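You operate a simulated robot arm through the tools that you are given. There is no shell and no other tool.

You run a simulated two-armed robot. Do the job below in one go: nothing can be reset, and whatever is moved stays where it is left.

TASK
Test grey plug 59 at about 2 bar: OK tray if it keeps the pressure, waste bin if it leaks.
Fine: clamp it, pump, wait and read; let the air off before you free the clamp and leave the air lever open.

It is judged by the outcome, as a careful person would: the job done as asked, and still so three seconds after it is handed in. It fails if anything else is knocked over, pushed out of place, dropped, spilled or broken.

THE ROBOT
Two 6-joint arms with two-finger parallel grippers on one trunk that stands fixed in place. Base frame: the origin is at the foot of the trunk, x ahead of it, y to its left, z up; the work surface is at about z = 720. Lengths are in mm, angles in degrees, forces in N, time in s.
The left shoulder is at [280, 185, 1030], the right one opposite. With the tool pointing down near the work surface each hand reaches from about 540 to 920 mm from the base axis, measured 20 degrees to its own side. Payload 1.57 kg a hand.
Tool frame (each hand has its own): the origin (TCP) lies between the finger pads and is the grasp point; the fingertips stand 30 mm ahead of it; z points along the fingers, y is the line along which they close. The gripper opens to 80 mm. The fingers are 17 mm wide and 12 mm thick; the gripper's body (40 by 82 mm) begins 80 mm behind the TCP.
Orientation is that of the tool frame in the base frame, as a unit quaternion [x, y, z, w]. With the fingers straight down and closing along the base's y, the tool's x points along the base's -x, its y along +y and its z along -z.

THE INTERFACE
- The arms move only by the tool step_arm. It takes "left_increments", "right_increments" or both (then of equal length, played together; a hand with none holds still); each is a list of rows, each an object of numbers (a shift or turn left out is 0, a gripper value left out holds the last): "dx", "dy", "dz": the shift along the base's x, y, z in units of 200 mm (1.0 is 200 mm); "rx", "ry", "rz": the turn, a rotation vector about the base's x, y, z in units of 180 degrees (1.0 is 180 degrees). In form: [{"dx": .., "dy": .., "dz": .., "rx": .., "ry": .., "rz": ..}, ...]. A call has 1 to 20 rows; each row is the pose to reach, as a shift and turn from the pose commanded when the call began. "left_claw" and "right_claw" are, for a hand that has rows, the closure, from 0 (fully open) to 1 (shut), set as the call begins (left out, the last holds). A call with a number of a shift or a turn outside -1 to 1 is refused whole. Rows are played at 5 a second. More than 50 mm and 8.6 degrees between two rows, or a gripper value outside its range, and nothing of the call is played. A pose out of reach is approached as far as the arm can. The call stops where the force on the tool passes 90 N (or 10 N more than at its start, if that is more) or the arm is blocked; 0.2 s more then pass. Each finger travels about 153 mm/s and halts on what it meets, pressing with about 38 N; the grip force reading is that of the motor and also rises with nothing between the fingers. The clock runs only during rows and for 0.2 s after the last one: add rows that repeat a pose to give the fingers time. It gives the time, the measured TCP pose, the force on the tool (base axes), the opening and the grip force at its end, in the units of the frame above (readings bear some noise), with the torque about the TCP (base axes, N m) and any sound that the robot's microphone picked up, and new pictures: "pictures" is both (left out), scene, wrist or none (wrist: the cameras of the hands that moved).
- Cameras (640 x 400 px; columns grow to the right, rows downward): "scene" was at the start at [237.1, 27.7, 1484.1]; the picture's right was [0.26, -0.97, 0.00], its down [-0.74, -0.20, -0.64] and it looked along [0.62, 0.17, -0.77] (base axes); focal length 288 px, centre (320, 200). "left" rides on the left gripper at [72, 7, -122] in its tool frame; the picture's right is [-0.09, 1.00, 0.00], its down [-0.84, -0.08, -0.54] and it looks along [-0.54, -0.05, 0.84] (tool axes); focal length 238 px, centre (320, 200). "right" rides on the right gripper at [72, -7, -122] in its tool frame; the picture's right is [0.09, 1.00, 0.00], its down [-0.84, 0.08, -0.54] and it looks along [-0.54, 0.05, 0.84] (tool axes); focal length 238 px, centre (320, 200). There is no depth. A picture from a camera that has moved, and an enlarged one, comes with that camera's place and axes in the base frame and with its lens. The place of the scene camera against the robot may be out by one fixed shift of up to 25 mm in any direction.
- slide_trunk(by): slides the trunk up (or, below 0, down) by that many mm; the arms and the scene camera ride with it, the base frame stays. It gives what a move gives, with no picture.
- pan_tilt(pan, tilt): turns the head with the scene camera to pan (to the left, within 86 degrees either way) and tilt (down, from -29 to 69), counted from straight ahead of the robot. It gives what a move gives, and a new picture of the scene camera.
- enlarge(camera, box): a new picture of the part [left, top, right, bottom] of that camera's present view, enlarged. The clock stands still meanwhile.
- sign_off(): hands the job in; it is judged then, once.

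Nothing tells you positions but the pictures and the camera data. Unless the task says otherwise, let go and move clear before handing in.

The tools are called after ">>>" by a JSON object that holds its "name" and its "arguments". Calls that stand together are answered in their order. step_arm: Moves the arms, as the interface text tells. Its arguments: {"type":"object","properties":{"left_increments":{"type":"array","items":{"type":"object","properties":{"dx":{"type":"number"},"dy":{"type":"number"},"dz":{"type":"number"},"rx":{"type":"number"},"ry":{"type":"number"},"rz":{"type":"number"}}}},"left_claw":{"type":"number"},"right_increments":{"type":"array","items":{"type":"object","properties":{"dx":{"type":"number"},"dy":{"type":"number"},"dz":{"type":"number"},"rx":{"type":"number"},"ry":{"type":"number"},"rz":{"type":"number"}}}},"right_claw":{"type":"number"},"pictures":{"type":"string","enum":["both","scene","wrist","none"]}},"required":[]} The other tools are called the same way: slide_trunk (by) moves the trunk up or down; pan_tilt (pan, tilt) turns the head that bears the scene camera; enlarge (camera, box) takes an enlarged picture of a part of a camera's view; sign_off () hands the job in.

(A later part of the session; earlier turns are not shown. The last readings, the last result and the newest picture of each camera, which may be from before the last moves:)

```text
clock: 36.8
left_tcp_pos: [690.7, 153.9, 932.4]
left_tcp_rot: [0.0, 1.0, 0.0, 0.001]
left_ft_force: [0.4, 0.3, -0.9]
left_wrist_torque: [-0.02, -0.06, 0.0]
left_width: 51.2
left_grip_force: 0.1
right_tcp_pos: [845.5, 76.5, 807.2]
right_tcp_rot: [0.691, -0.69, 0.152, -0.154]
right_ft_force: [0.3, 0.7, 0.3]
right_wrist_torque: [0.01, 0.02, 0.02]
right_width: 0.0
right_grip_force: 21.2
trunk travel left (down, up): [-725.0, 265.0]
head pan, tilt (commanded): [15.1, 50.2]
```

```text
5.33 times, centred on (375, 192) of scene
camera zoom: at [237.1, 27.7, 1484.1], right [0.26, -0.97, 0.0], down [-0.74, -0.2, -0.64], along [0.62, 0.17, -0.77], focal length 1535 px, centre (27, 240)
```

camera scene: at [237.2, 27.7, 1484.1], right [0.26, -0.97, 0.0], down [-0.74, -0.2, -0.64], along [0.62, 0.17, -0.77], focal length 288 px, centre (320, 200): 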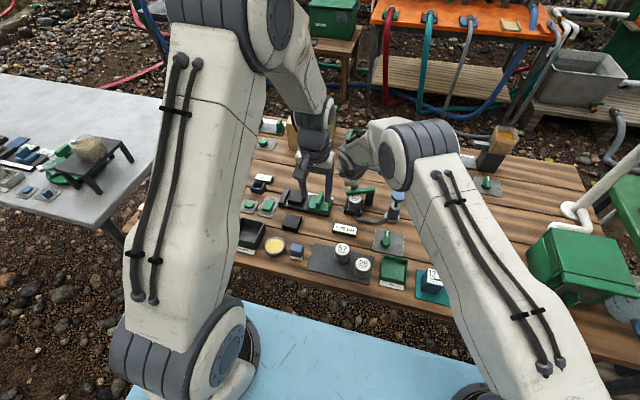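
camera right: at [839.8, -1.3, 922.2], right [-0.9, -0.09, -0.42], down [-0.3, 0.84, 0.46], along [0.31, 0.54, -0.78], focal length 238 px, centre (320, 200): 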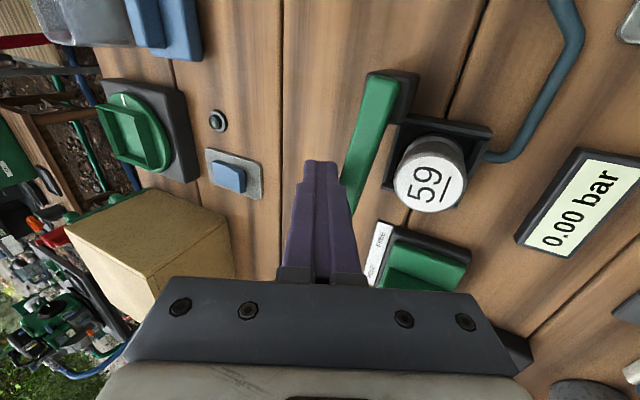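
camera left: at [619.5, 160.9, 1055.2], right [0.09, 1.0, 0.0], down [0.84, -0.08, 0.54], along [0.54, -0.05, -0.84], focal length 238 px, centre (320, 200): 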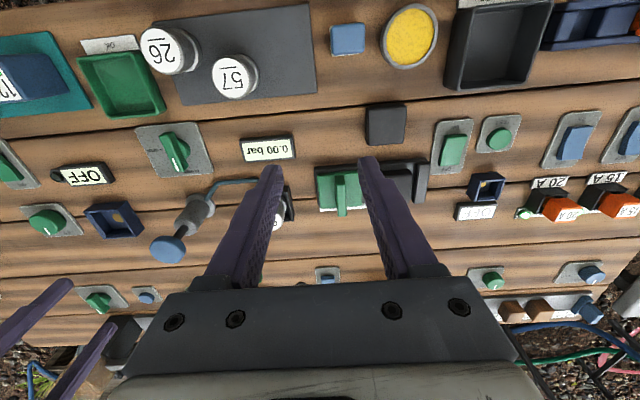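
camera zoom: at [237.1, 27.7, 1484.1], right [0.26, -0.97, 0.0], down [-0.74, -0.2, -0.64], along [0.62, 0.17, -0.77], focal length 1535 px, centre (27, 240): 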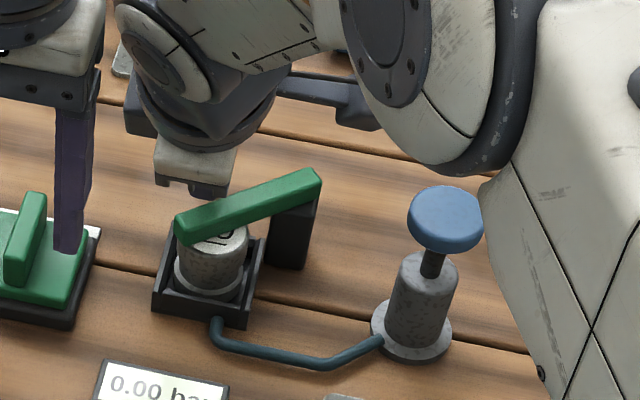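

>>> {"name": "step_arm", "arguments": {"right_increments": [{"dx": -0.017, "dy": -0.004}, {"dx": -0.032, "dy": -0.011}, {"dx": -0.032, "dy": -0.011}], "pictures": "none"}}

>>> {"name": "enlarge", "arguments": {"camera": "scene", "box": [325, 155, 425, 230]}}

```text
clock: 37.6
left_tcp_pos: [691.2, 155.1, 931.6]
left_tcp_rot: [0.0, 1.0, 0.0, 0.0]
left_ft_force: [0.6, -0.7, -0.2]
left_wrist_torque: [0.03, 0.01, -0.01]
left_width: 51.4
left_grip_force: 0.0
right_tcp_pos: [839.7, 74.7, 808.4]
right_tcp_rot: [0.69, -0.69, 0.153, -0.157]
right_ft_force: [17.2, 5.7, -0.8]
right_wrist_torque: [0.1, -0.3, 0.11]
right_width: 0.0
right_grip_force: 20.8
trunk travel left (down, up): [-725.0, 265.0]
head pan, tilt (commanded): [15.1, 50.2]
```

```text
5.33 times, centred on (375, 192) of scene
camera zoom: at [237.9, 28.0, 1484.0], right [0.26, -0.97, 0.0], down [-0.74, -0.2, -0.64], along [0.62, 0.17, -0.77], focal length 1535 px, centre (27, 240)
```

zoom: 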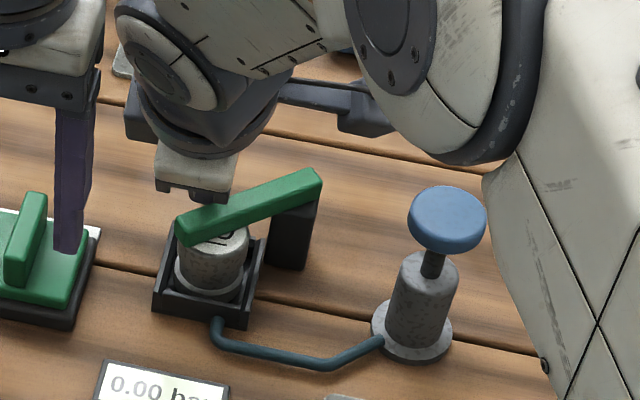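

The bar met a firm stop (17 N) with its length across the plug's top, so the clamp is closed. I'll back the finger off, rise, straighten the hand and bring it above the pump knob.

>>> {"name": "step_arm", "arguments": {"right_increments": [{"dx": 0.05, "dy": 0.04}, {"dx": 0.09, "dy": 0.07, "dz": 0.08}, {"dx": 0.09, "dy": 0.07, "dz": 0.25}, {"dx": 0.09, "dy": 0.05, "dz": 0.42}, {"dx": 0.07, "dy": -0.13, "dz": 0.45, "ry": 0.035}, {"dx": 0.03, "dy": -0.33, "dz": 0.45, "ry": 0.07}, {"dx": -0.02, "dy": -0.52, "dz": 0.42, "ry": 0.105}, {"dx": -0.059, "dy": -0.696, "dz": 0.37, "ry": 0.139}, {"dx": -0.059, "dy": -0.696, "dz": 0.37, "ry": 0.139}], "pictures": "both"}}

>>> {"name": "enlarge", "arguments": {"camera": "scene", "box": [325, 155, 425, 230]}}

>>> {"name": "enlarge", "arguments": {"camera": "right", "box": [240, 100, 400, 280]}}

>>> {"name": "enlarge", "arguments": {"camera": "left", "box": [100, 120, 300, 290]}}

```text
clock: 39.6
left_tcp_pos: [690.6, 152.8, 932.2]
left_tcp_rot: [0.0, 1.0, 0.0, -0.001]
left_ft_force: [0.0, -0.4, 0.3]
left_wrist_torque: [0.0, -0.01, 0.01]
left_width: 51.0
left_grip_force: 0.3
right_tcp_pos: [825.0, -65.5, 882.1]
right_tcp_rot: [-0.707, 0.707, 0.001, -0.001]
right_ft_force: [0.0, -0.3, 0.2]
right_wrist_torque: [0.04, 0.04, 0.02]
right_width: 0.1
right_grip_force: 21.3
trunk travel left (down, up): [-725.0, 265.0]
head pan, tilt (commanded): [15.1, 50.2]
camera scene: at [237.3, 27.5, 1484.1], right [0.26, -0.97, 0.0], down [-0.74, -0.2, -0.64], along [0.62, 0.17, -0.77], focal length 288 px, centre (320, 200)
camera right: at [831.7, -138.9, 1005.5], right [-1.0, -0.09, 0.0], down [-0.08, 0.84, 0.54], along [-0.05, 0.54, -0.84], focal length 238 px, centre (320, 200)
```

scene: 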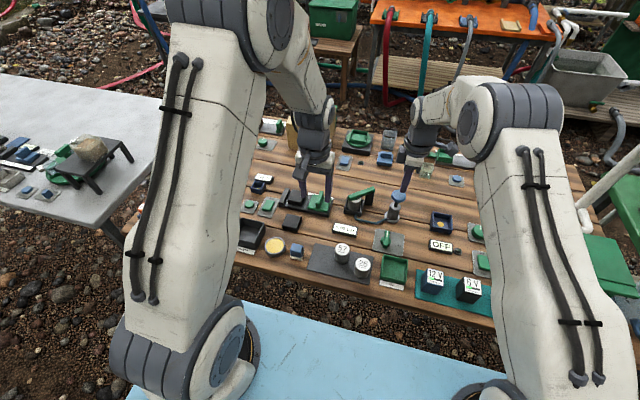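
right: 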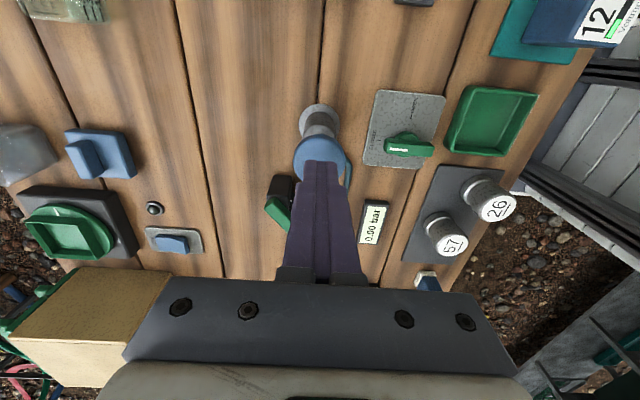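

```text
5.33 times, centred on (375, 192) of scene
camera zoom: at [237.3, 27.5, 1484.1], right [0.26, -0.97, 0.0], down [-0.74, -0.2, -0.64], along [0.62, 0.17, -0.77], focal length 1535 px, centre (27, 240)
```

zoom: 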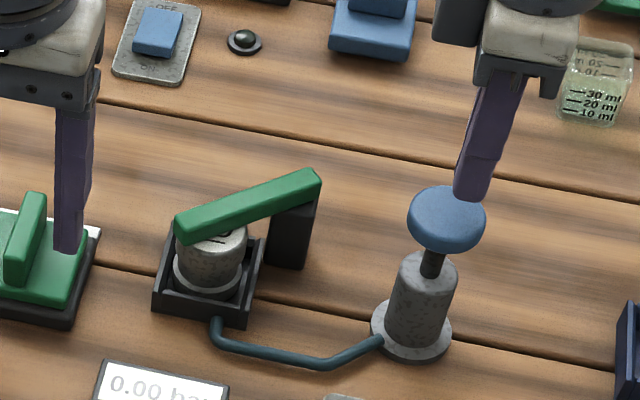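

```text
2.22 times, centred on (320, 190) of right
camera zoom: at [831.7, -138.9, 1005.5], right [-1.0, -0.09, 0.0], down [-0.08, 0.84, 0.54], along [-0.05, 0.54, -0.84], focal length 530 px, centre (320, 222)
```

zoom: 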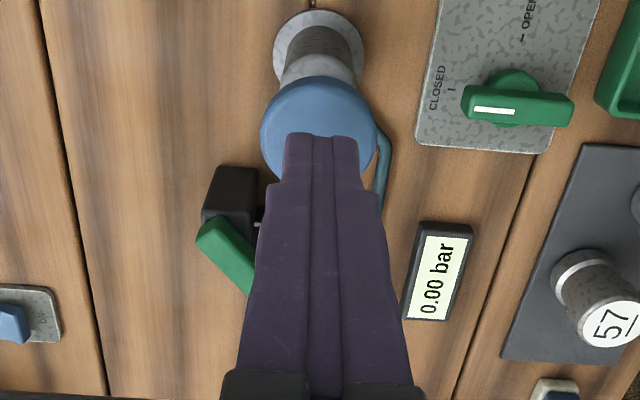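

```text
2.35 times, centred on (200, 205) of left
camera zoom: at [619.9, 160.7, 1055.1], right [0.09, 1.0, 0.0], down [0.84, -0.08, 0.54], along [0.54, -0.05, -0.84], focal length 561 px, centre (602, 188)
```

zoom: 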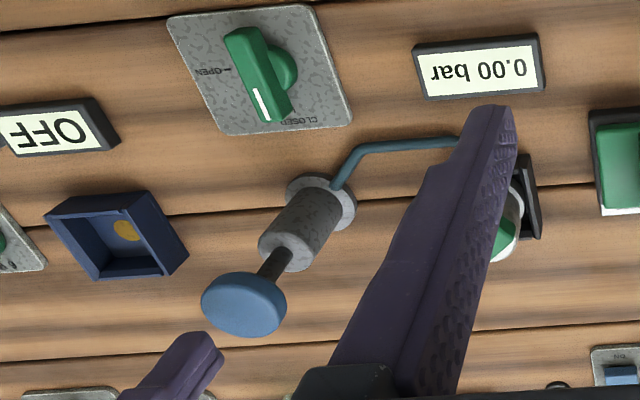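

The clamp holds in place over plug 59 and the air lever is at CLOSED. I'll press the pump knob with the closed fingers, first lightly to find the contact height and the force.

>>> {"name": "step_arm", "arguments": {"right_increments": [{"dz": -0.07}, {"dz": -0.115}, {"dz": -0.145}, {"dz": -0.145}], "pictures": "scene"}}

>>> {"name": "enlarge", "arguments": {"camera": "scene", "box": [325, 165, 425, 240]}}

```text
clock: 40.6
left_tcp_pos: [690.3, 153.2, 932.4]
left_tcp_rot: [0.0, 1.0, 0.0, 0.0]
left_ft_force: [-0.2, -0.3, 0.2]
left_wrist_torque: [0.0, -0.01, 0.04]
left_width: 51.3
left_grip_force: 0.1
right_tcp_pos: [825.8, -64.4, 854.3]
right_tcp_rot: [0.707, -0.707, 0.0, 0.0]
right_ft_force: [-0.1, -0.9, 0.6]
right_wrist_torque: [-0.02, 0.02, 0.01]
right_width: 0.1
right_grip_force: 21.5
trunk travel left (down, up): [-725.0, 265.0]
head pan, tilt (commanded): [15.1, 50.2]
camera scene: at [237.0, 27.6, 1484.1], right [0.26, -0.97, 0.0], down [-0.74, -0.2, -0.64], along [0.62, 0.17, -0.77], focal length 288 px, centre (320, 200)
```

scene: 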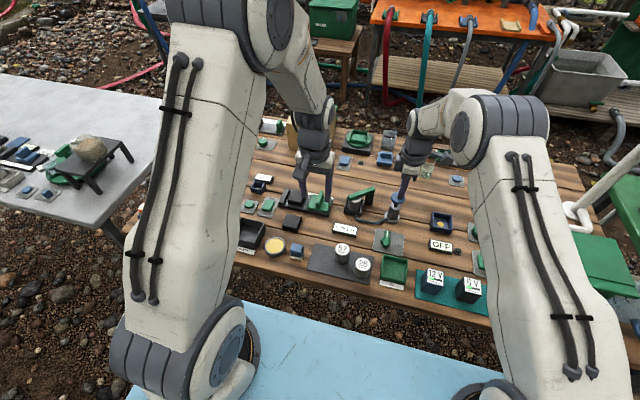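

```text
5.33 times, centred on (375, 202) of scene
camera zoom: at [237.0, 27.6, 1484.1], right [0.26, -0.97, 0.0], down [-0.74, -0.2, -0.64], along [0.62, 0.17, -0.77], focal length 1535 px, centre (27, 187)
```

zoom: 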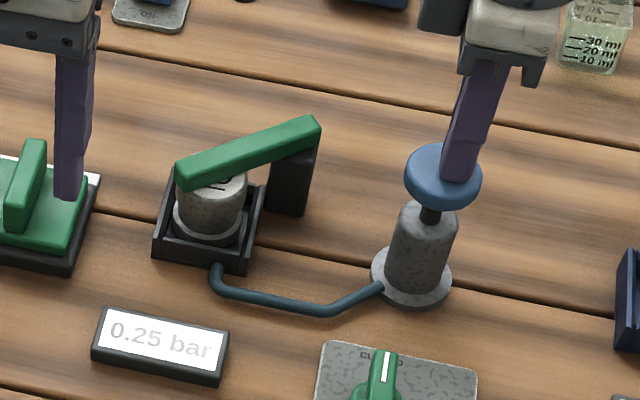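

The gauge rose to 0.25 bar with a light push. I'll press further in small increments while reading the gauge.

>>> {"name": "step_arm", "arguments": {"right_increments": [{"dz": -0.025}, {"dz": -0.05}], "pictures": "none"}}

>>> {"name": "enlarge", "arguments": {"camera": "scene", "box": [325, 165, 425, 240]}}

```text
clock: 41.2
left_tcp_pos: [690.3, 154.2, 932.9]
left_tcp_rot: [0.0, 1.0, 0.0, -0.001]
left_ft_force: [0.3, 0.3, 0.2]
left_wrist_torque: [0.01, 0.0, 0.03]
left_width: 51.3
left_grip_force: 0.1
right_tcp_pos: [826.6, -64.7, 843.9]
right_tcp_rot: [0.707, -0.707, 0.0, 0.0]
right_ft_force: [-1.4, 0.9, 3.0]
right_wrist_torque: [0.03, 0.04, -0.02]
right_width: 0.0
right_grip_force: 20.9
trunk travel left (down, up): [-725.0, 265.0]
head pan, tilt (commanded): [15.1, 50.2]
heard: click
```

```text
5.33 times, centred on (375, 202) of scene
camera zoom: at [236.9, 27.8, 1484.1], right [0.26, -0.97, 0.0], down [-0.74, -0.2, -0.64], along [0.62, 0.17, -0.77], focal length 1535 px, centre (27, 187)
```

zoom: 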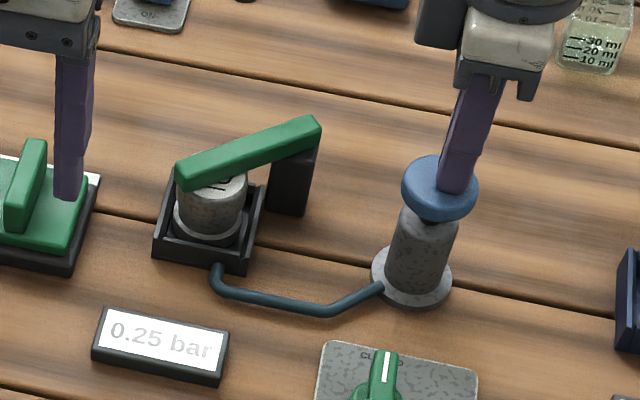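

A click came and the gauge stays at 0.25 bar, so each stroke seems to add a fixed amount. I'll do one full stroke (up and down) and read again.

>>> {"name": "step_arm", "arguments": {"right_increments": [{"dz": 0.08}, {"dz": 0.13}, {"dz": 0.13}, {"dz": 0.06}, {"dz": 0.0}], "pictures": "none"}}

>>> {"name": "enlarge", "arguments": {"camera": "scene", "box": [325, 165, 425, 240]}}

```text
clock: 42.4
left_tcp_pos: [689.7, 154.0, 932.3]
left_tcp_rot: [0.0, 1.0, 0.0, 0.0]
left_ft_force: [-0.1, 1.1, 0.6]
left_wrist_torque: [0.01, -0.02, -0.03]
left_width: 51.0
left_grip_force: 0.1
right_tcp_pos: [825.4, -65.6, 844.0]
right_tcp_rot: [0.707, -0.707, 0.001, 0.001]
right_ft_force: [-0.7, 1.8, 3.1]
right_wrist_torque: [-0.01, 0.03, -0.02]
right_width: 0.0
right_grip_force: 21.9
trunk travel left (down, up): [-725.0, 265.0]
head pan, tilt (commanded): [15.1, 50.2]
heard: click
```

```text
5.33 times, centred on (375, 202) of scene
camera zoom: at [236.9, 27.7, 1484.2], right [0.26, -0.97, 0.0], down [-0.74, -0.2, -0.64], along [0.62, 0.17, -0.77], focal length 1535 px, centre (27, 187)
```

zoom: 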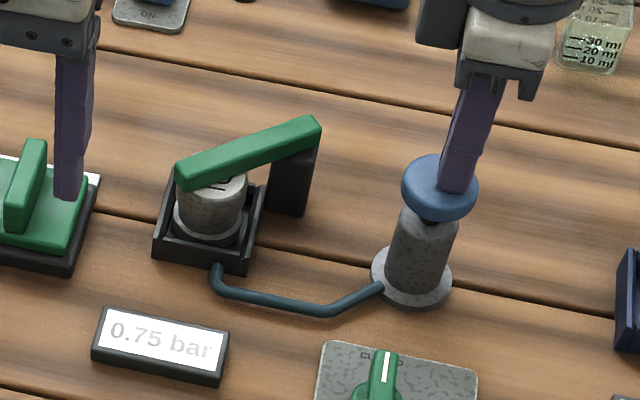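

>>> {"name": "step_arm", "arguments": {"right_increments": [{"dz": 0.0}, {"dz": 0.0}], "pictures": "none"}}

>>> {"name": "enlarge", "arguments": {"camera": "scene", "box": [335, 215, 375, 245]}}

```text
clock: 43.0
left_tcp_pos: [689.6, 154.5, 932.3]
left_tcp_rot: [0.001, 1.0, 0.0, 0.0]
left_ft_force: [1.1, -0.6, 0.0]
left_wrist_torque: [0.04, 0.04, -0.01]
left_width: 51.2
left_grip_force: 0.1
right_tcp_pos: [827.2, -67.4, 843.6]
right_tcp_rot: [0.707, -0.707, 0.0, -0.001]
right_ft_force: [0.1, 1.5, 2.8]
right_wrist_torque: [0.04, 0.01, 0.03]
right_width: 0.1
right_grip_force: 21.3
trunk travel left (down, up): [-725.0, 265.0]
head pan, tilt (commanded): [15.1, 50.2]
```

```text
13.33 times, centred on (355, 230) of scene
camera zoom: at [237.0, 27.8, 1484.1], right [0.26, -0.97, 0.0], down [-0.74, -0.2, -0.64], along [0.62, 0.17, -0.77], focal length 3837 px, centre (-147, -200)
```

zoom: 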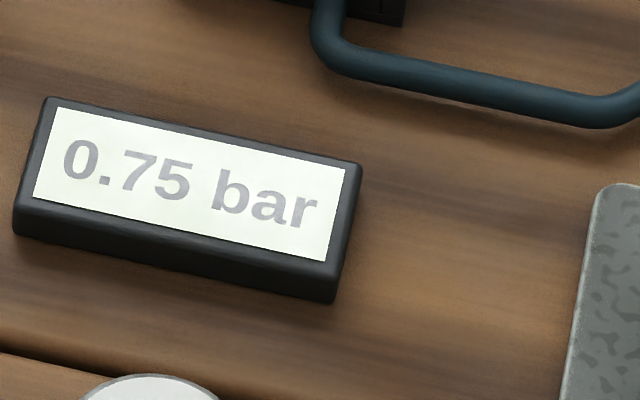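

>>> {"name": "step_arm", "arguments": {"right_increments": [{"dz": 0.08}, {"dz": 0.13}, {"dz": 0.13}, {"dz": 0.06}, {"dz": 0.0}], "pictures": "none"}}

>>> {"name": "enlarge", "arguments": {"camera": "scene", "box": [335, 215, 375, 245]}}

```text
clock: 44.2
left_tcp_pos: [690.3, 154.2, 932.3]
left_tcp_rot: [0.001, 1.0, 0.0, 0.0]
left_ft_force: [0.6, 0.4, 0.4]
left_wrist_torque: [0.04, 0.0, 0.04]
left_width: 51.2
left_grip_force: 0.1
right_tcp_pos: [827.8, -64.9, 843.6]
right_tcp_rot: [-0.707, 0.707, -0.001, 0.001]
right_ft_force: [0.9, -1.4, 2.8]
right_wrist_torque: [-0.02, 0.01, 0.02]
right_width: 0.0
right_grip_force: 20.5
trunk travel left (down, up): [-725.0, 265.0]
head pan, tilt (commanded): [15.1, 50.2]
heard: click
```

```text
13.33 times, centred on (355, 230) of scene
camera zoom: at [237.0, 27.6, 1484.2], right [0.26, -0.97, 0.0], down [-0.74, -0.2, -0.64], along [0.62, 0.17, -0.77], focal length 3837 px, centre (-147, -200)
```

zoom: 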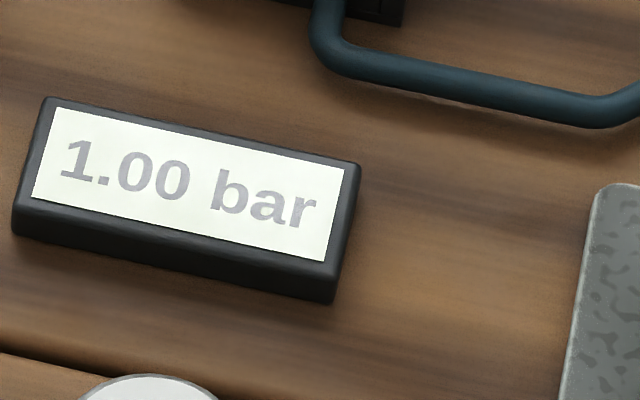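

>>> {"name": "step_arm", "arguments": {"right_increments": [{"dz": 0.08}, {"dz": 0.13}, {"dz": 0.13}, {"dz": 0.06}, {"dz": 0.0}], "pictures": "none"}}

>>> {"name": "enlarge", "arguments": {"camera": "scene", "box": [335, 215, 375, 245]}}

```text
clock: 45.4
left_tcp_pos: [690.6, 154.4, 932.6]
left_tcp_rot: [0.001, 1.0, 0.0, 0.0]
left_ft_force: [0.6, -0.1, 0.4]
left_wrist_torque: [0.0, 0.01, -0.01]
left_width: 51.1
left_grip_force: 0.0
right_tcp_pos: [827.6, -64.4, 843.2]
right_tcp_rot: [-0.707, 0.707, 0.001, 0.0]
right_ft_force: [-1.7, 1.0, 2.9]
right_wrist_torque: [0.0, 0.01, -0.02]
right_width: 0.0
right_grip_force: 21.8
trunk travel left (down, up): [-725.0, 265.0]
head pan, tilt (commanded): [15.1, 50.2]
heard: click
```

```text
13.33 times, centred on (355, 230) of scene
camera zoom: at [236.9, 27.8, 1484.2], right [0.26, -0.97, 0.0], down [-0.74, -0.2, -0.64], along [0.62, 0.17, -0.77], focal length 3837 px, centre (-147, -200)
```

zoom: 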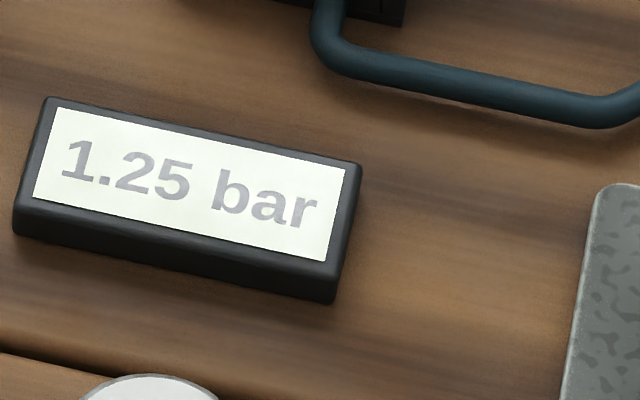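

>>> {"name": "step_arm", "arguments": {"right_increments": [{"dz": 0.08}, {"dz": 0.13}, {"dz": 0.13}, {"dz": 0.06}, {"dz": 0.0}], "pictures": "none"}}

>>> {"name": "enlarge", "arguments": {"camera": "scene", "box": [335, 215, 375, 245]}}

```text
clock: 46.6
left_tcp_pos: [689.3, 153.4, 933.7]
left_tcp_rot: [0.0, 1.0, -0.001, 0.0]
left_ft_force: [0.7, 0.1, -0.5]
left_wrist_torque: [0.0, -0.04, -0.02]
left_width: 51.1
left_grip_force: 0.1
right_tcp_pos: [827.1, -65.8, 843.1]
right_tcp_rot: [0.707, -0.707, 0.001, 0.0]
right_ft_force: [0.1, 0.9, 2.8]
right_wrist_torque: [0.04, -0.04, 0.01]
right_width: 0.0
right_grip_force: 21.3
trunk travel left (down, up): [-725.0, 265.0]
head pan, tilt (commanded): [15.1, 50.2]
heard: click
```

```text
13.33 times, centred on (355, 230) of scene
camera zoom: at [237.0, 27.8, 1484.2], right [0.26, -0.97, 0.0], down [-0.74, -0.2, -0.64], along [0.62, 0.17, -0.77], focal length 3837 px, centre (-147, -200)
```

zoom: 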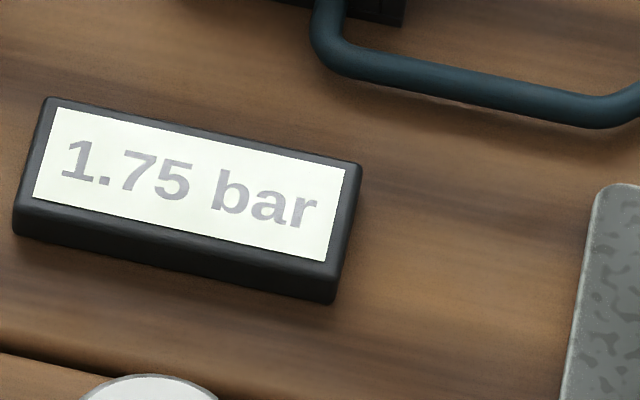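

The gauge reads 1.75 bar; strokes are adding about 0.35 bar with the display rounding to 0.25. One more stroke should bring it to about 2 bar.

>>> {"name": "step_arm", "arguments": {"right_increments": [{"dz": 0.08}, {"dz": 0.13}, {"dz": 0.13}, {"dz": 0.06}, {"dz": 0.0}], "pictures": "none"}}

>>> {"name": "enlarge", "arguments": {"camera": "scene", "box": [335, 215, 375, 245]}}

```text
clock: 47.8
left_tcp_pos: [690.7, 153.4, 933.5]
left_tcp_rot: [0.0, 1.0, 0.0, 0.001]
left_ft_force: [0.0, 0.5, -0.9]
left_wrist_torque: [-0.02, -0.01, -0.01]
left_width: 51.4
left_grip_force: 0.1
right_tcp_pos: [826.9, -64.7, 842.6]
right_tcp_rot: [0.707, -0.707, 0.0, 0.0]
right_ft_force: [-0.1, -0.5, 3.7]
right_wrist_torque: [-0.02, 0.03, -0.02]
right_width: 0.1
right_grip_force: 21.4
trunk travel left (down, up): [-725.0, 265.0]
head pan, tilt (commanded): [15.1, 50.2]
heard: click
```

```text
13.33 times, centred on (355, 230) of scene
camera zoom: at [236.9, 27.7, 1484.2], right [0.26, -0.97, 0.0], down [-0.74, -0.2, -0.64], along [0.62, 0.17, -0.77], focal length 3837 px, centre (-147, -200)
```

zoom: 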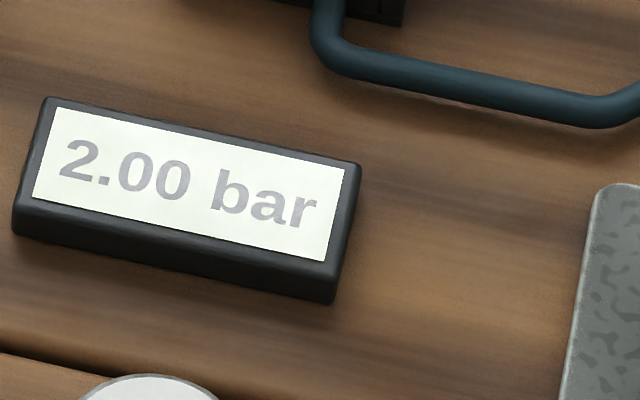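

The gauge reads 2.00 bar. I'll lift the right hand off the pump and wait, reading the gauge over time.

>>> {"name": "step_arm", "arguments": {"right_increments": [{"dz": 0.1}, {"dz": 0.2}, {"dz": 0.28}, {"dz": 0.28}, {"dz": 0.28}, {"dz": 0.28}, {"dz": 0.28}, {"dz": 0.28}, {"dz": 0.28}, {"dz": 0.28}], "pictures": "none"}}

>>> {"name": "enlarge", "arguments": {"camera": "scene", "box": [325, 165, 425, 240]}}

>>> {"name": "step_arm", "arguments": {"right_increments": [{"dz": 0}, {"dz": 0}, {"dz": 0}, {"dz": 0}, {"dz": 0}, {"dz": 0}, {"dz": 0}, {"dz": 0}, {"dz": 0}, {"dz": 0}, {"dz": 0}, {"dz": 0}, {"dz": 0}, {"dz": 0}, {"dz": 0}, {"dz": 0}, {"dz": 0}, {"dz": 0}, {"dz": 0}, {"dz": 0}], "pictures": "none"}}

>>> {"name": "enlarge", "arguments": {"camera": "scene", "box": [325, 165, 425, 240]}}

```text
clock: 50.0
left_tcp_pos: [690.9, 153.9, 932.4]
left_tcp_rot: [0.001, 1.0, 0.0, 0.0]
left_ft_force: [0.0, -0.2, 0.7]
left_wrist_torque: [-0.01, 0.01, -0.01]
left_width: 50.8
left_grip_force: 0.1
right_tcp_pos: [827.8, -65.0, 899.2]
right_tcp_rot: [-0.707, 0.707, 0.001, 0.0]
right_ft_force: [0.9, 0.3, -0.1]
right_wrist_torque: [0.01, -0.01, 0.02]
right_width: 0.0
right_grip_force: 21.4
trunk travel left (down, up): [-725.0, 265.0]
head pan, tilt (commanded): [15.1, 50.2]
```

```text
5.33 times, centred on (375, 202) of scene
camera zoom: at [237.2, 27.7, 1484.1], right [0.26, -0.97, 0.0], down [-0.74, -0.2, -0.64], along [0.62, 0.17, -0.77], focal length 1535 px, centre (27, 187)
```

zoom: 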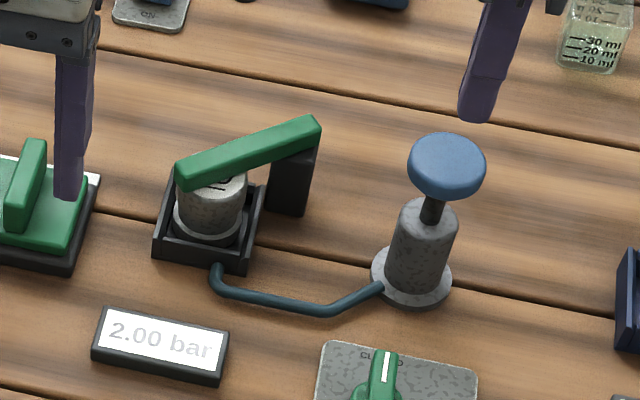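

```text
clock: 54.2
left_tcp_pos: [689.8, 154.1, 931.6]
left_tcp_rot: [0.0, 1.0, 0.001, 0.0]
left_ft_force: [0.1, -0.6, 1.3]
left_wrist_torque: [0.01, 0.01, 0.02]
left_width: 51.2
left_grip_force: 0.0
right_tcp_pos: [828.2, -63.0, 898.2]
right_tcp_rot: [0.707, -0.707, 0.0, 0.0]
right_ft_force: [0.0, 0.5, -0.7]
right_wrist_torque: [-0.02, 0.03, -0.02]
right_width: 0.2
right_grip_force: 21.6
trunk travel left (down, up): [-725.0, 265.0]
head pan, tilt (commanded): [15.1, 50.2]
```

```text
5.33 times, centred on (375, 202) of scene
camera zoom: at [237.2, 27.7, 1484.1], right [0.26, -0.97, 0.0], down [-0.74, -0.2, -0.64], along [0.62, 0.17, -0.77], focal length 1535 px, centre (27, 187)
```

zoom: 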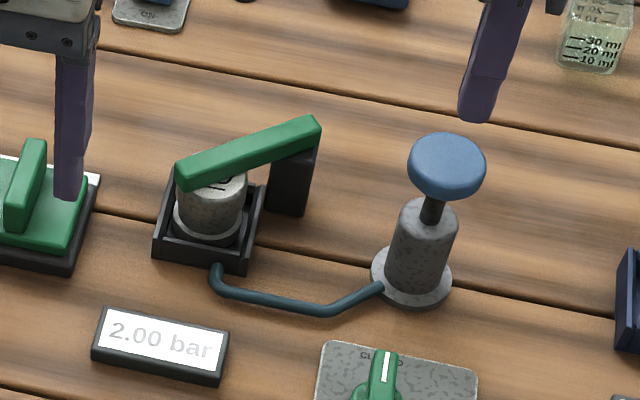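

Still 2.00 bar after about 6 s. Because the display rounds coarsely, I'll wait longer to rule out a slow leak.

>>> {"name": "step_arm", "arguments": {"right_increments": [{"dz": 0}, {"dz": 0}, {"dz": 0}, {"dz": 0}, {"dz": 0}, {"dz": 0}, {"dz": 0}, {"dz": 0}, {"dz": 0}, {"dz": 0}, {"dz": 0}, {"dz": 0}, {"dz": 0}, {"dz": 0}, {"dz": 0}, {"dz": 0}, {"dz": 0}, {"dz": 0}, {"dz": 0}, {"dz": 0}], "pictures": "none"}}

>>> {"name": "enlarge", "arguments": {"camera": "scene", "box": [335, 215, 375, 245]}}

>>> {"name": "step_arm", "arguments": {"right_increments": [{"dz": 0}, {"dz": 0}, {"dz": 0}, {"dz": 0}, {"dz": 0}, {"dz": 0}, {"dz": 0}, {"dz": 0}, {"dz": 0}, {"dz": 0}, {"dz": 0}, {"dz": 0}, {"dz": 0}, {"dz": 0}, {"dz": 0}, {"dz": 0}, {"dz": 0}, {"dz": 0}, {"dz": 0}, {"dz": 0}], "pictures": "none"}}

>>> {"name": "enlarge", "arguments": {"camera": "scene", "box": [335, 215, 375, 245]}}

>>> {"name": "step_arm", "arguments": {"right_increments": [{"dz": 0}, {"dz": 0}, {"dz": 0}, {"dz": 0}, {"dz": 0}, {"dz": 0}, {"dz": 0}, {"dz": 0}, {"dz": 0}, {"dz": 0}, {"dz": 0}, {"dz": 0}, {"dz": 0}, {"dz": 0}, {"dz": 0}, {"dz": 0}, {"dz": 0}, {"dz": 0}, {"dz": 0}, {"dz": 0}], "pictures": "none"}}

>>> {"name": "enlarge", "arguments": {"camera": "scene", "box": [335, 215, 375, 245]}}

```text
clock: 58.4
left_tcp_pos: [689.9, 154.2, 933.4]
left_tcp_rot: [0.0, 1.0, 0.0, 0.0]
left_ft_force: [0.6, -0.3, -0.6]
left_wrist_torque: [0.02, -0.01, -0.02]
left_width: 51.2
left_grip_force: 0.0
right_tcp_pos: [826.1, -64.1, 899.4]
right_tcp_rot: [0.707, -0.707, 0.0, -0.001]
right_ft_force: [-0.1, -0.7, -0.6]
right_wrist_torque: [0.03, 0.01, 0.02]
right_width: 0.3
right_grip_force: 21.5
trunk travel left (down, up): [-725.0, 265.0]
head pan, tilt (commanded): [15.1, 50.2]
```

```text
13.33 times, centred on (355, 230) of scene
camera zoom: at [237.2, 27.7, 1484.1], right [0.26, -0.97, 0.0], down [-0.74, -0.2, -0.64], along [0.62, 0.17, -0.77], focal length 3837 px, centre (-147, -200)
```

zoom: 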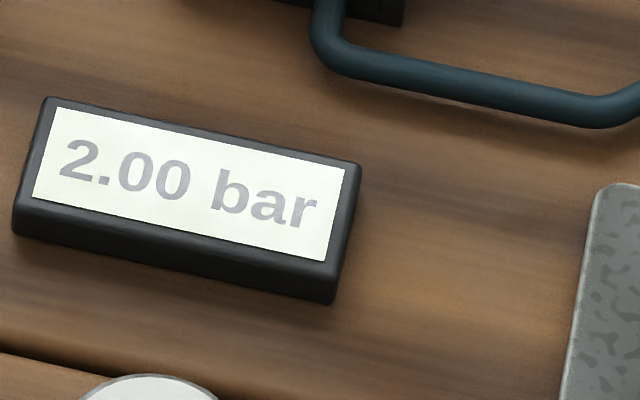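

```text
clock: 62.6
left_tcp_pos: [690.0, 153.9, 933.2]
left_tcp_rot: [0.0, 1.0, -0.001, 0.001]
left_ft_force: [0.0, 0.5, 0.4]
left_wrist_torque: [0.0, 0.0, -0.01]
left_width: 51.3
left_grip_force: 0.0
right_tcp_pos: [826.5, -63.4, 899.5]
right_tcp_rot: [0.707, -0.707, 0.0, 0.0]
right_ft_force: [-0.3, 0.0, -0.5]
right_wrist_torque: [0.0, 0.01, 0.02]
right_width: 0.3
right_grip_force: 21.7
trunk travel left (down, up): [-725.0, 265.0]
head pan, tilt (commanded): [15.1, 50.2]
```

```text
13.33 times, centred on (355, 230) of scene
camera zoom: at [237.2, 27.7, 1484.1], right [0.26, -0.97, 0.0], down [-0.74, -0.2, -0.64], along [0.62, 0.17, -0.77], focal length 3837 px, centre (-147, -200)
```

zoom: 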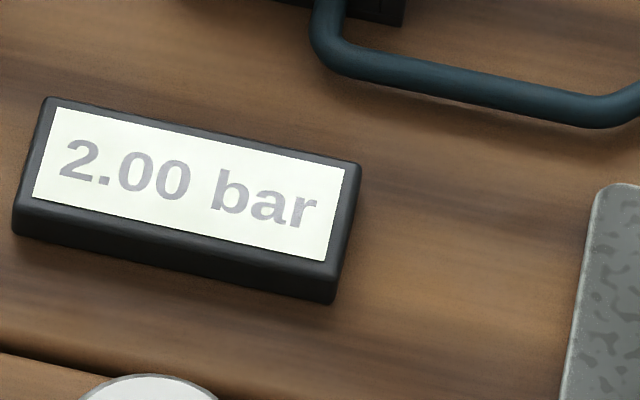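

```text
clock: 66.8
left_tcp_pos: [690.4, 154.3, 931.9]
left_tcp_rot: [0.0, 1.0, 0.0, 0.0]
left_ft_force: [1.0, 0.4, -0.5]
left_wrist_torque: [0.02, -0.01, 0.0]
left_width: 51.0
left_grip_force: 0.1
right_tcp_pos: [827.8, -65.1, 900.1]
right_tcp_rot: [-0.707, 0.707, 0.0, 0.0]
right_ft_force: [-0.5, -0.2, 0.3]
right_wrist_torque: [0.0, -0.01, 0.03]
right_width: 0.0
right_grip_force: 21.0
trunk travel left (down, up): [-725.0, 265.0]
head pan, tilt (commanded): [15.1, 50.2]
```

```text
13.33 times, centred on (355, 230) of scene
camera zoom: at [237.2, 27.7, 1484.1], right [0.26, -0.97, 0.0], down [-0.74, -0.2, -0.64], along [0.62, 0.17, -0.77], focal length 3837 px, centre (-147, -200)
```

zoom: 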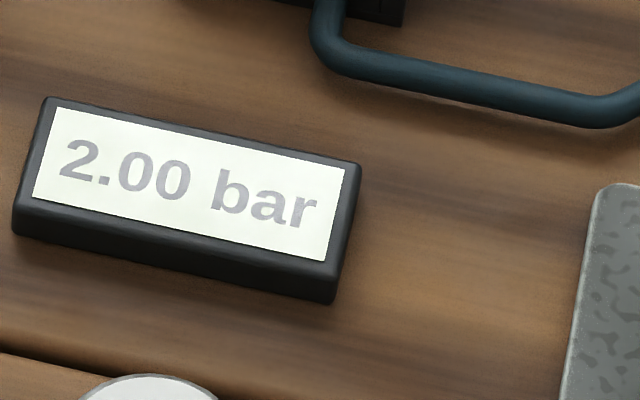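

Plug 59 has held 2.00 bar for about 19 s with no drop, so it passes. While the pressure stays on a little longer I'll study the air lever closely, so I can turn it to OPEN.

>>> {"name": "enlarge", "arguments": {"camera": "scene", "box": [368, 225, 408, 255]}}

>>> {"name": "enlarge", "arguments": {"camera": "right", "box": [355, 80, 455, 175]}}

>>> {"name": "enlarge", "arguments": {"camera": "left", "box": [125, 115, 225, 190]}}

```text
13.33 times, centred on (388, 240) of scene
camera zoom: at [237.2, 27.7, 1484.1], right [0.26, -0.97, 0.0], down [-0.74, -0.2, -0.64], along [0.62, 0.17, -0.77], focal length 3837 px, centre (-587, -333)
```

zoom: 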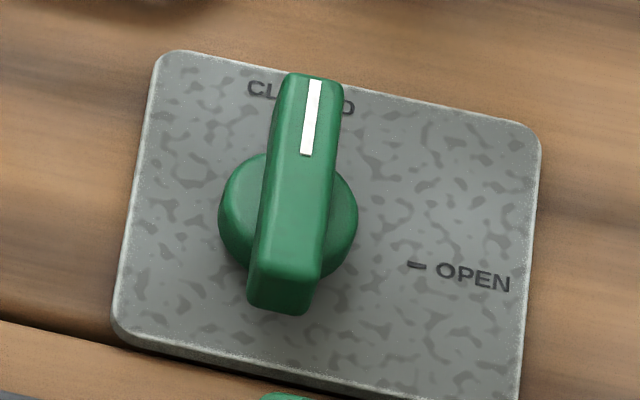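

```text
4.21 times, centred on (405, 128) of right
camera zoom: at [834.1, -137.2, 1022.4], right [-1.0, -0.09, 0.0], down [-0.08, 0.84, 0.54], along [-0.05, 0.54, -0.84], focal length 1004 px, centre (-38, 505)
```

zoom: 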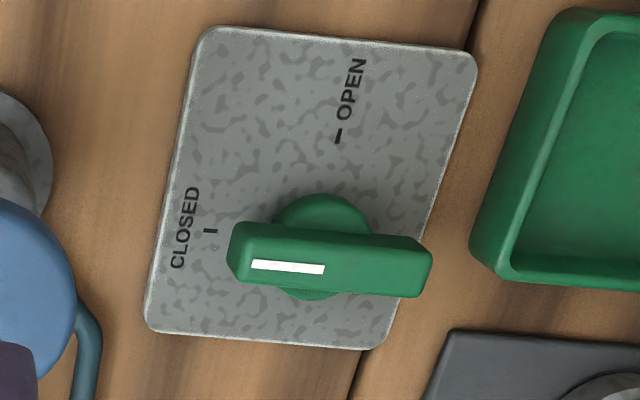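

```text
5.33 times, centred on (175, 152) of left
camera zoom: at [619.8, 160.8, 1055.1], right [0.09, 1.0, 0.0], down [0.84, -0.08, 0.54], along [0.54, -0.05, -0.84], focal length 1271 px, centre (1093, 453)
```

zoom: 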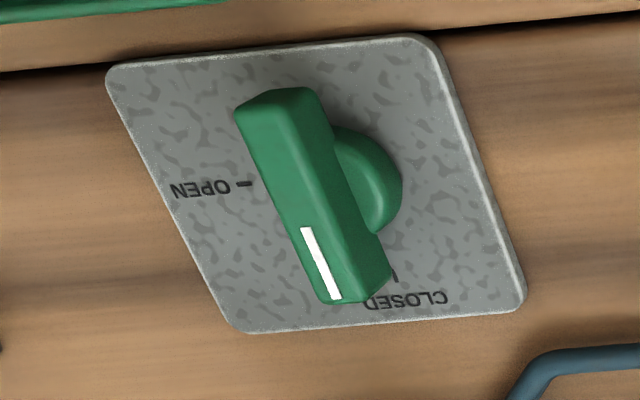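

The air lever's centre is near (721,-50) with the handle top at z≈748. I'll bring the right hand's closed fingers down on the +y side of its far half, ready to push it clockwise toward OPEN, after one more gauge check.

>>> {"name": "step_arm", "arguments": {"right_increments": [{"dx": -0.15, "dy": 0.08, "dz": -0.03}, {"dx": -0.3, "dy": 0.15, "dz": -0.06}, {"dx": -0.4225, "dy": 0.215, "dz": -0.12}, {"dx": -0.4225, "dy": 0.215, "dz": -0.3}, {"dx": -0.4225, "dy": 0.215, "dz": -0.48}, {"dx": -0.4225, "dy": 0.215, "dz": -0.6}, {"dx": -0.4225, "dy": 0.215, "dz": -0.656}, {"dx": -0.4225, "dy": 0.215, "dz": -0.656}], "pictures": "both"}}

>>> {"name": "enlarge", "arguments": {"camera": "scene", "box": [335, 190, 435, 265]}}

>>> {"name": "enlarge", "arguments": {"camera": "right", "box": [260, 80, 420, 220]}}

```text
clock: 68.6
left_tcp_pos: [690.1, 152.9, 933.6]
left_tcp_rot: [0.0, 1.0, 0.0, 0.0]
left_ft_force: [0.4, 0.2, 0.8]
left_wrist_torque: [0.01, -0.02, 0.0]
left_width: 51.3
left_grip_force: 0.0
right_tcp_pos: [740.6, -23.1, 766.3]
right_tcp_rot: [0.707, -0.707, 0.0, -0.001]
right_ft_force: [-0.2, -0.1, -0.6]
right_wrist_torque: [-0.02, -0.02, 0.01]
right_width: 0.1
right_grip_force: 21.0
trunk travel left (down, up): [-725.0, 265.0]
head pan, tilt (commanded): [15.1, 50.2]
camera scene: at [237.2, 27.7, 1484.1], right [0.26, -0.97, 0.0], down [-0.74, -0.2, -0.64], along [0.62, 0.17, -0.77], focal length 288 px, centre (320, 200)
camera right: at [747.7, -95.0, 889.7], right [-1.0, -0.09, 0.0], down [-0.08, 0.84, 0.54], along [-0.05, 0.54, -0.84], focal length 238 px, centre (320, 200)
```

scene: 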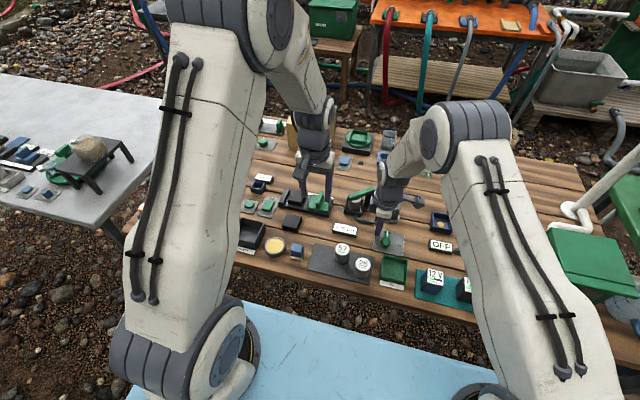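
right: 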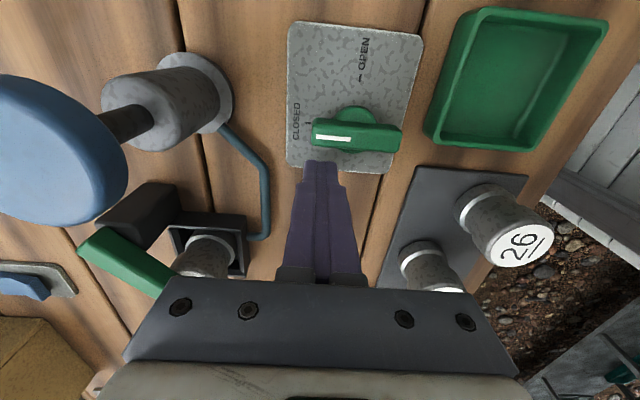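

```text
5.33 times, centred on (385, 228) of scene
camera zoom: at [237.2, 27.7, 1484.1], right [0.26, -0.97, 0.0], down [-0.74, -0.2, -0.64], along [0.62, 0.17, -0.77], focal length 1535 px, centre (-27, 53)
```

zoom: 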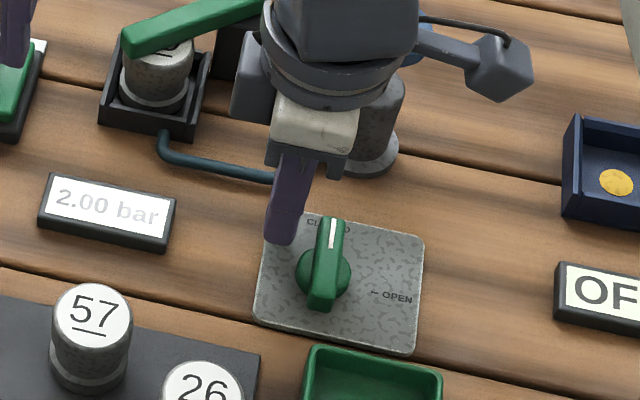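

```text
2.86 times, centred on (340, 150) of right
camera zoom: at [747.7, -95.0, 889.7], right [-1.0, -0.09, 0.0], down [-0.08, 0.84, 0.54], along [-0.05, 0.54, -0.84], focal length 681 px, centre (263, 343)
```

zoom: 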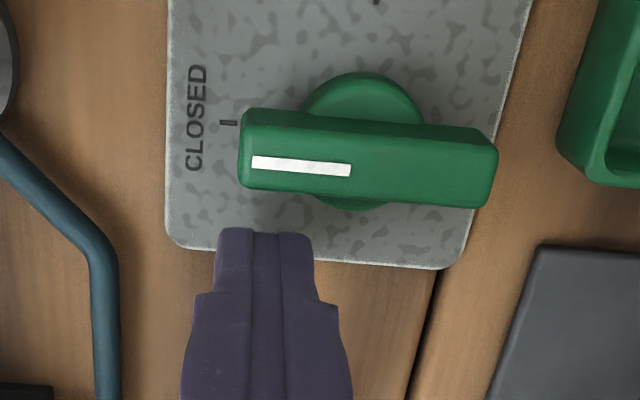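

The gauge still shows 2.00 bar (about 21 s), so plug 59 keeps its pressure. Now I'll let the air off by pushing the handle clockwise, first part-way.

>>> {"name": "step_arm", "arguments": {"right_increments": [{"dy": -0.0675}, {"dx": 0.0195, "dy": -0.0825}, {"dx": 0.0365, "dy": -0.1065}], "pictures": "none"}}

>>> {"name": "enlarge", "arguments": {"camera": "right", "box": [260, 80, 420, 220]}}

```text
clock: 69.4
left_tcp_pos: [690.6, 154.3, 932.5]
left_tcp_rot: [-0.001, 1.0, 0.0, 0.0]
left_ft_force: [0.7, 0.9, -0.1]
left_wrist_torque: [-0.01, 0.02, -0.01]
left_width: 51.1
left_grip_force: 0.0
right_tcp_pos: [749.2, -44.5, 766.6]
right_tcp_rot: [0.707, -0.707, -0.001, 0.001]
right_ft_force: [-0.4, 0.0, 0.0]
right_wrist_torque: [0.04, 0.0, -0.01]
right_width: 0.0
right_grip_force: 21.1
trunk travel left (down, up): [-725.0, 265.0]
head pan, tilt (commanded): [15.1, 50.2]
```

```text
2.86 times, centred on (340, 150) of right
camera zoom: at [755.3, -116.1, 890.2], right [-1.0, -0.09, 0.0], down [-0.08, 0.84, 0.54], along [-0.05, 0.54, -0.84], focal length 681 px, centre (263, 343)
```

zoom: 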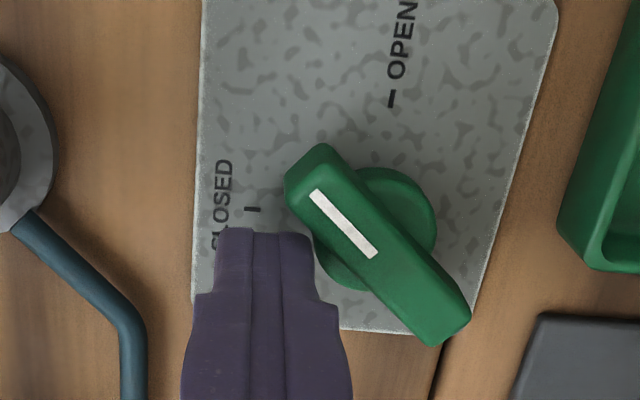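

>>> {"name": "step_arm", "arguments": {"right_increments": [{"dx": 0.008, "dy": -0.0325}, {"dx": 0.0055, "dy": -0.0695}, {"dx": -0.0125, "dy": -0.106}], "pictures": "none"}}

>>> {"name": "enlarge", "arguments": {"camera": "right", "box": [260, 80, 420, 220]}}

>>> {"name": "enlarge", "arguments": {"camera": "scene", "box": [335, 190, 435, 265]}}

```text
clock: 70.2
left_tcp_pos: [690.3, 154.4, 932.9]
left_tcp_rot: [0.0, 1.0, 0.0, 0.0]
left_ft_force: [0.1, 0.1, 0.6]
left_wrist_torque: [0.01, 0.0, 0.0]
left_width: 51.1
left_grip_force: 0.0
right_tcp_pos: [745.7, -64.8, 767.4]
right_tcp_rot: [-0.707, 0.707, 0.0, 0.0]
right_ft_force: [-0.8, 0.4, 0.1]
right_wrist_torque: [-0.03, 0.03, 0.03]
right_width: 0.0
right_grip_force: 21.8
trunk travel left (down, up): [-725.0, 265.0]
head pan, tilt (commanded): [15.1, 50.2]
```

```text
2.86 times, centred on (340, 150) of right
camera zoom: at [753.0, -137.0, 890.8], right [-1.0, -0.09, 0.0], down [-0.08, 0.84, 0.54], along [-0.05, 0.54, -0.84], focal length 681 px, centre (263, 343)
```

zoom: 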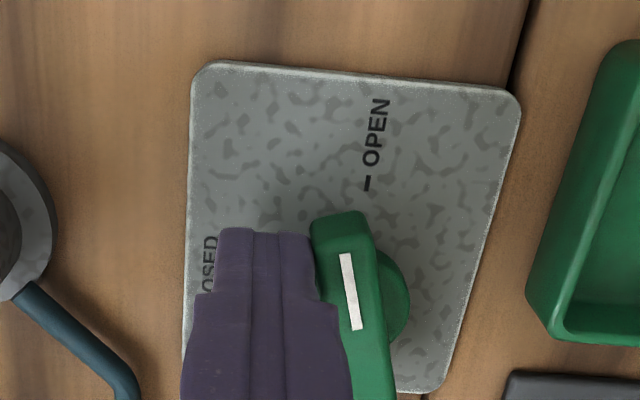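

```text
5.33 times, centred on (385, 228) of scene
camera zoom: at [237.2, 27.7, 1484.1], right [0.26, -0.97, 0.0], down [-0.74, -0.2, -0.64], along [0.62, 0.17, -0.77], focal length 1535 px, centre (-27, 53)
```

zoom: 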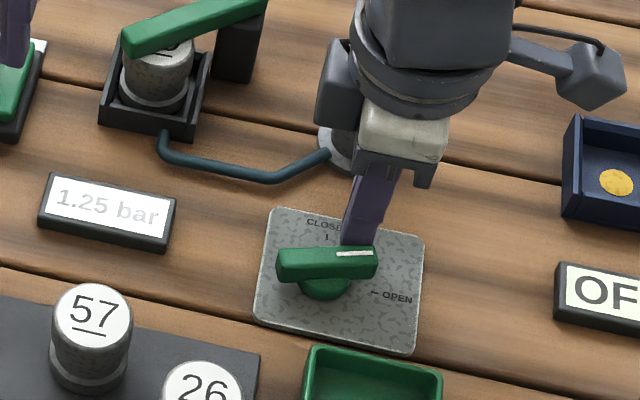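

Air is releasing (1.25 bar and dropping). I'll finish the turn to the OPEN mark.

>>> {"name": "step_arm", "arguments": {"right_increments": [{"dx": -0.0155, "dy": -0.018}, {"dx": -0.0315, "dy": -0.03}, {"dx": -0.037, "dy": -0.032}, {"dx": -0.037, "dy": -0.032}], "pictures": "none"}}

>>> {"name": "enlarge", "arguments": {"camera": "right", "box": [260, 80, 420, 220]}}

>>> {"name": "enlarge", "arguments": {"camera": "scene", "box": [335, 190, 435, 265]}}

```text
clock: 71.2
left_tcp_pos: [690.5, 153.2, 932.1]
left_tcp_rot: [0.0, 1.0, 0.0, -0.001]
left_ft_force: [1.0, -0.4, -0.5]
left_wrist_torque: [0.02, 0.0, -0.02]
left_width: 51.3
left_grip_force: 0.1
right_tcp_pos: [739.5, -69.6, 767.2]
right_tcp_rot: [-0.707, 0.708, -0.001, 0.0]
right_ft_force: [4.6, -1.1, -0.9]
right_wrist_torque: [-0.04, -0.12, -0.03]
right_width: 0.0
right_grip_force: 21.0
trunk travel left (down, up): [-725.0, 265.0]
head pan, tilt (commanded): [15.1, 50.2]
```

```text
2.86 times, centred on (340, 150) of right
camera zoom: at [746.1, -143.2, 890.5], right [-1.0, -0.09, 0.0], down [-0.08, 0.84, 0.54], along [-0.05, 0.54, -0.84], focal length 681 px, centre (263, 343)
```

zoom: 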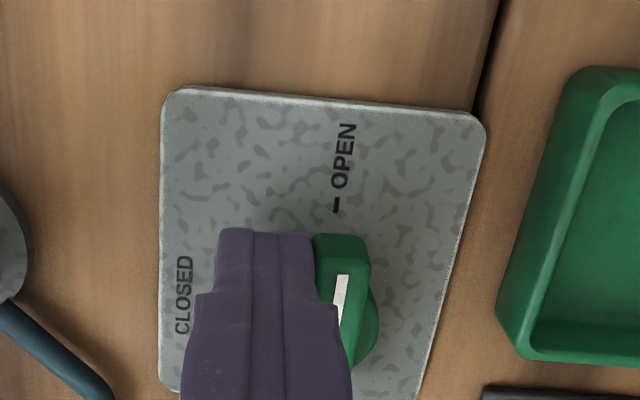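

```text
5.33 times, centred on (385, 228) of scene
camera zoom: at [237.4, 27.6, 1484.0], right [0.26, -0.97, 0.0], down [-0.74, -0.2, -0.64], along [0.62, 0.17, -0.77], focal length 1535 px, centre (-27, 53)
```

zoom: 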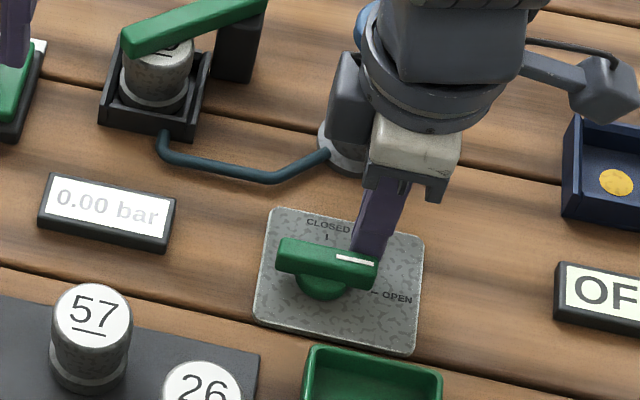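

The gauge is at 0.00 bar and the air lever rests at OPEN. I'll back the right hand off gently, raise it and retreat to its own side.

>>> {"name": "step_arm", "arguments": {"right_increments": [{"dx": 0.03, "dy": 0.0}, {"dx": 0.06, "dy": 0.0, "dz": 0.08}, {"dx": 0.06, "dz": 0.3}, {"dx": 0.04, "dz": 0.5}, {"dx": -0.05, "dy": -0.15, "dz": 0.65}, {"dx": -0.18, "dy": -0.32, "dz": 0.75}, {"dx": -0.3, "dy": -0.5, "dz": 0.85}, {"dx": -0.4, "dy": -0.68, "dz": 0.9}, {"dx": -0.45, "dy": -0.8, "dz": 0.9}, {"dx": -0.45, "dy": -0.8, "dz": 0.9}], "pictures": "scene"}}

>>> {"name": "enlarge", "arguments": {"camera": "scene", "box": [325, 165, 435, 265]}}

```text
clock: 73.4
left_tcp_pos: [688.9, 153.7, 932.8]
left_tcp_rot: [-0.001, 1.0, 0.0, 0.0]
left_ft_force: [-1.0, 0.1, 0.3]
left_wrist_torque: [-0.01, 0.01, 0.02]
left_width: 51.2
left_grip_force: 0.1
right_tcp_pos: [649.7, -231.5, 949.8]
right_tcp_rot: [-0.707, 0.707, 0.0, -0.001]
right_ft_force: [-0.3, 0.4, 0.1]
right_wrist_torque: [0.0, 0.0, 0.01]
right_width: 0.0
right_grip_force: 21.6
trunk travel left (down, up): [-725.0, 265.0]
head pan, tilt (commanded): [15.1, 50.2]
camera scene: at [237.1, 27.5, 1484.1], right [0.26, -0.97, 0.0], down [-0.74, -0.2, -0.64], along [0.62, 0.17, -0.77], focal length 288 px, centre (320, 200)
```

scene: 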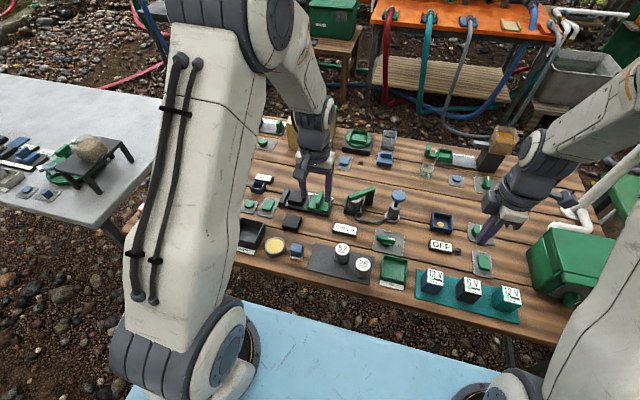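

```text
4.00 times, centred on (380, 215) of scene
camera zoom: at [237.1, 27.5, 1484.1], right [0.26, -0.97, 0.0], down [-0.74, -0.2, -0.64], along [0.62, 0.17, -0.77], focal length 1151 px, centre (80, 140)
```

zoom: 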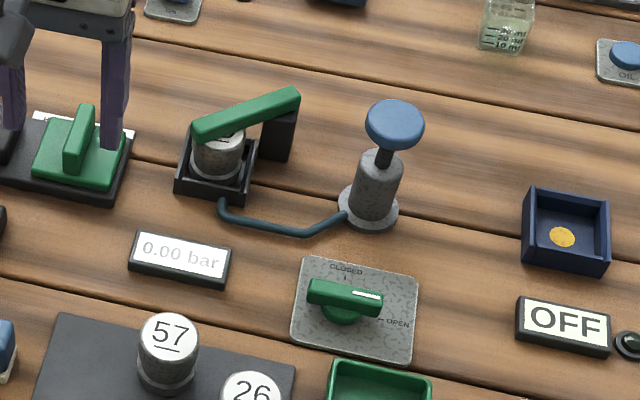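

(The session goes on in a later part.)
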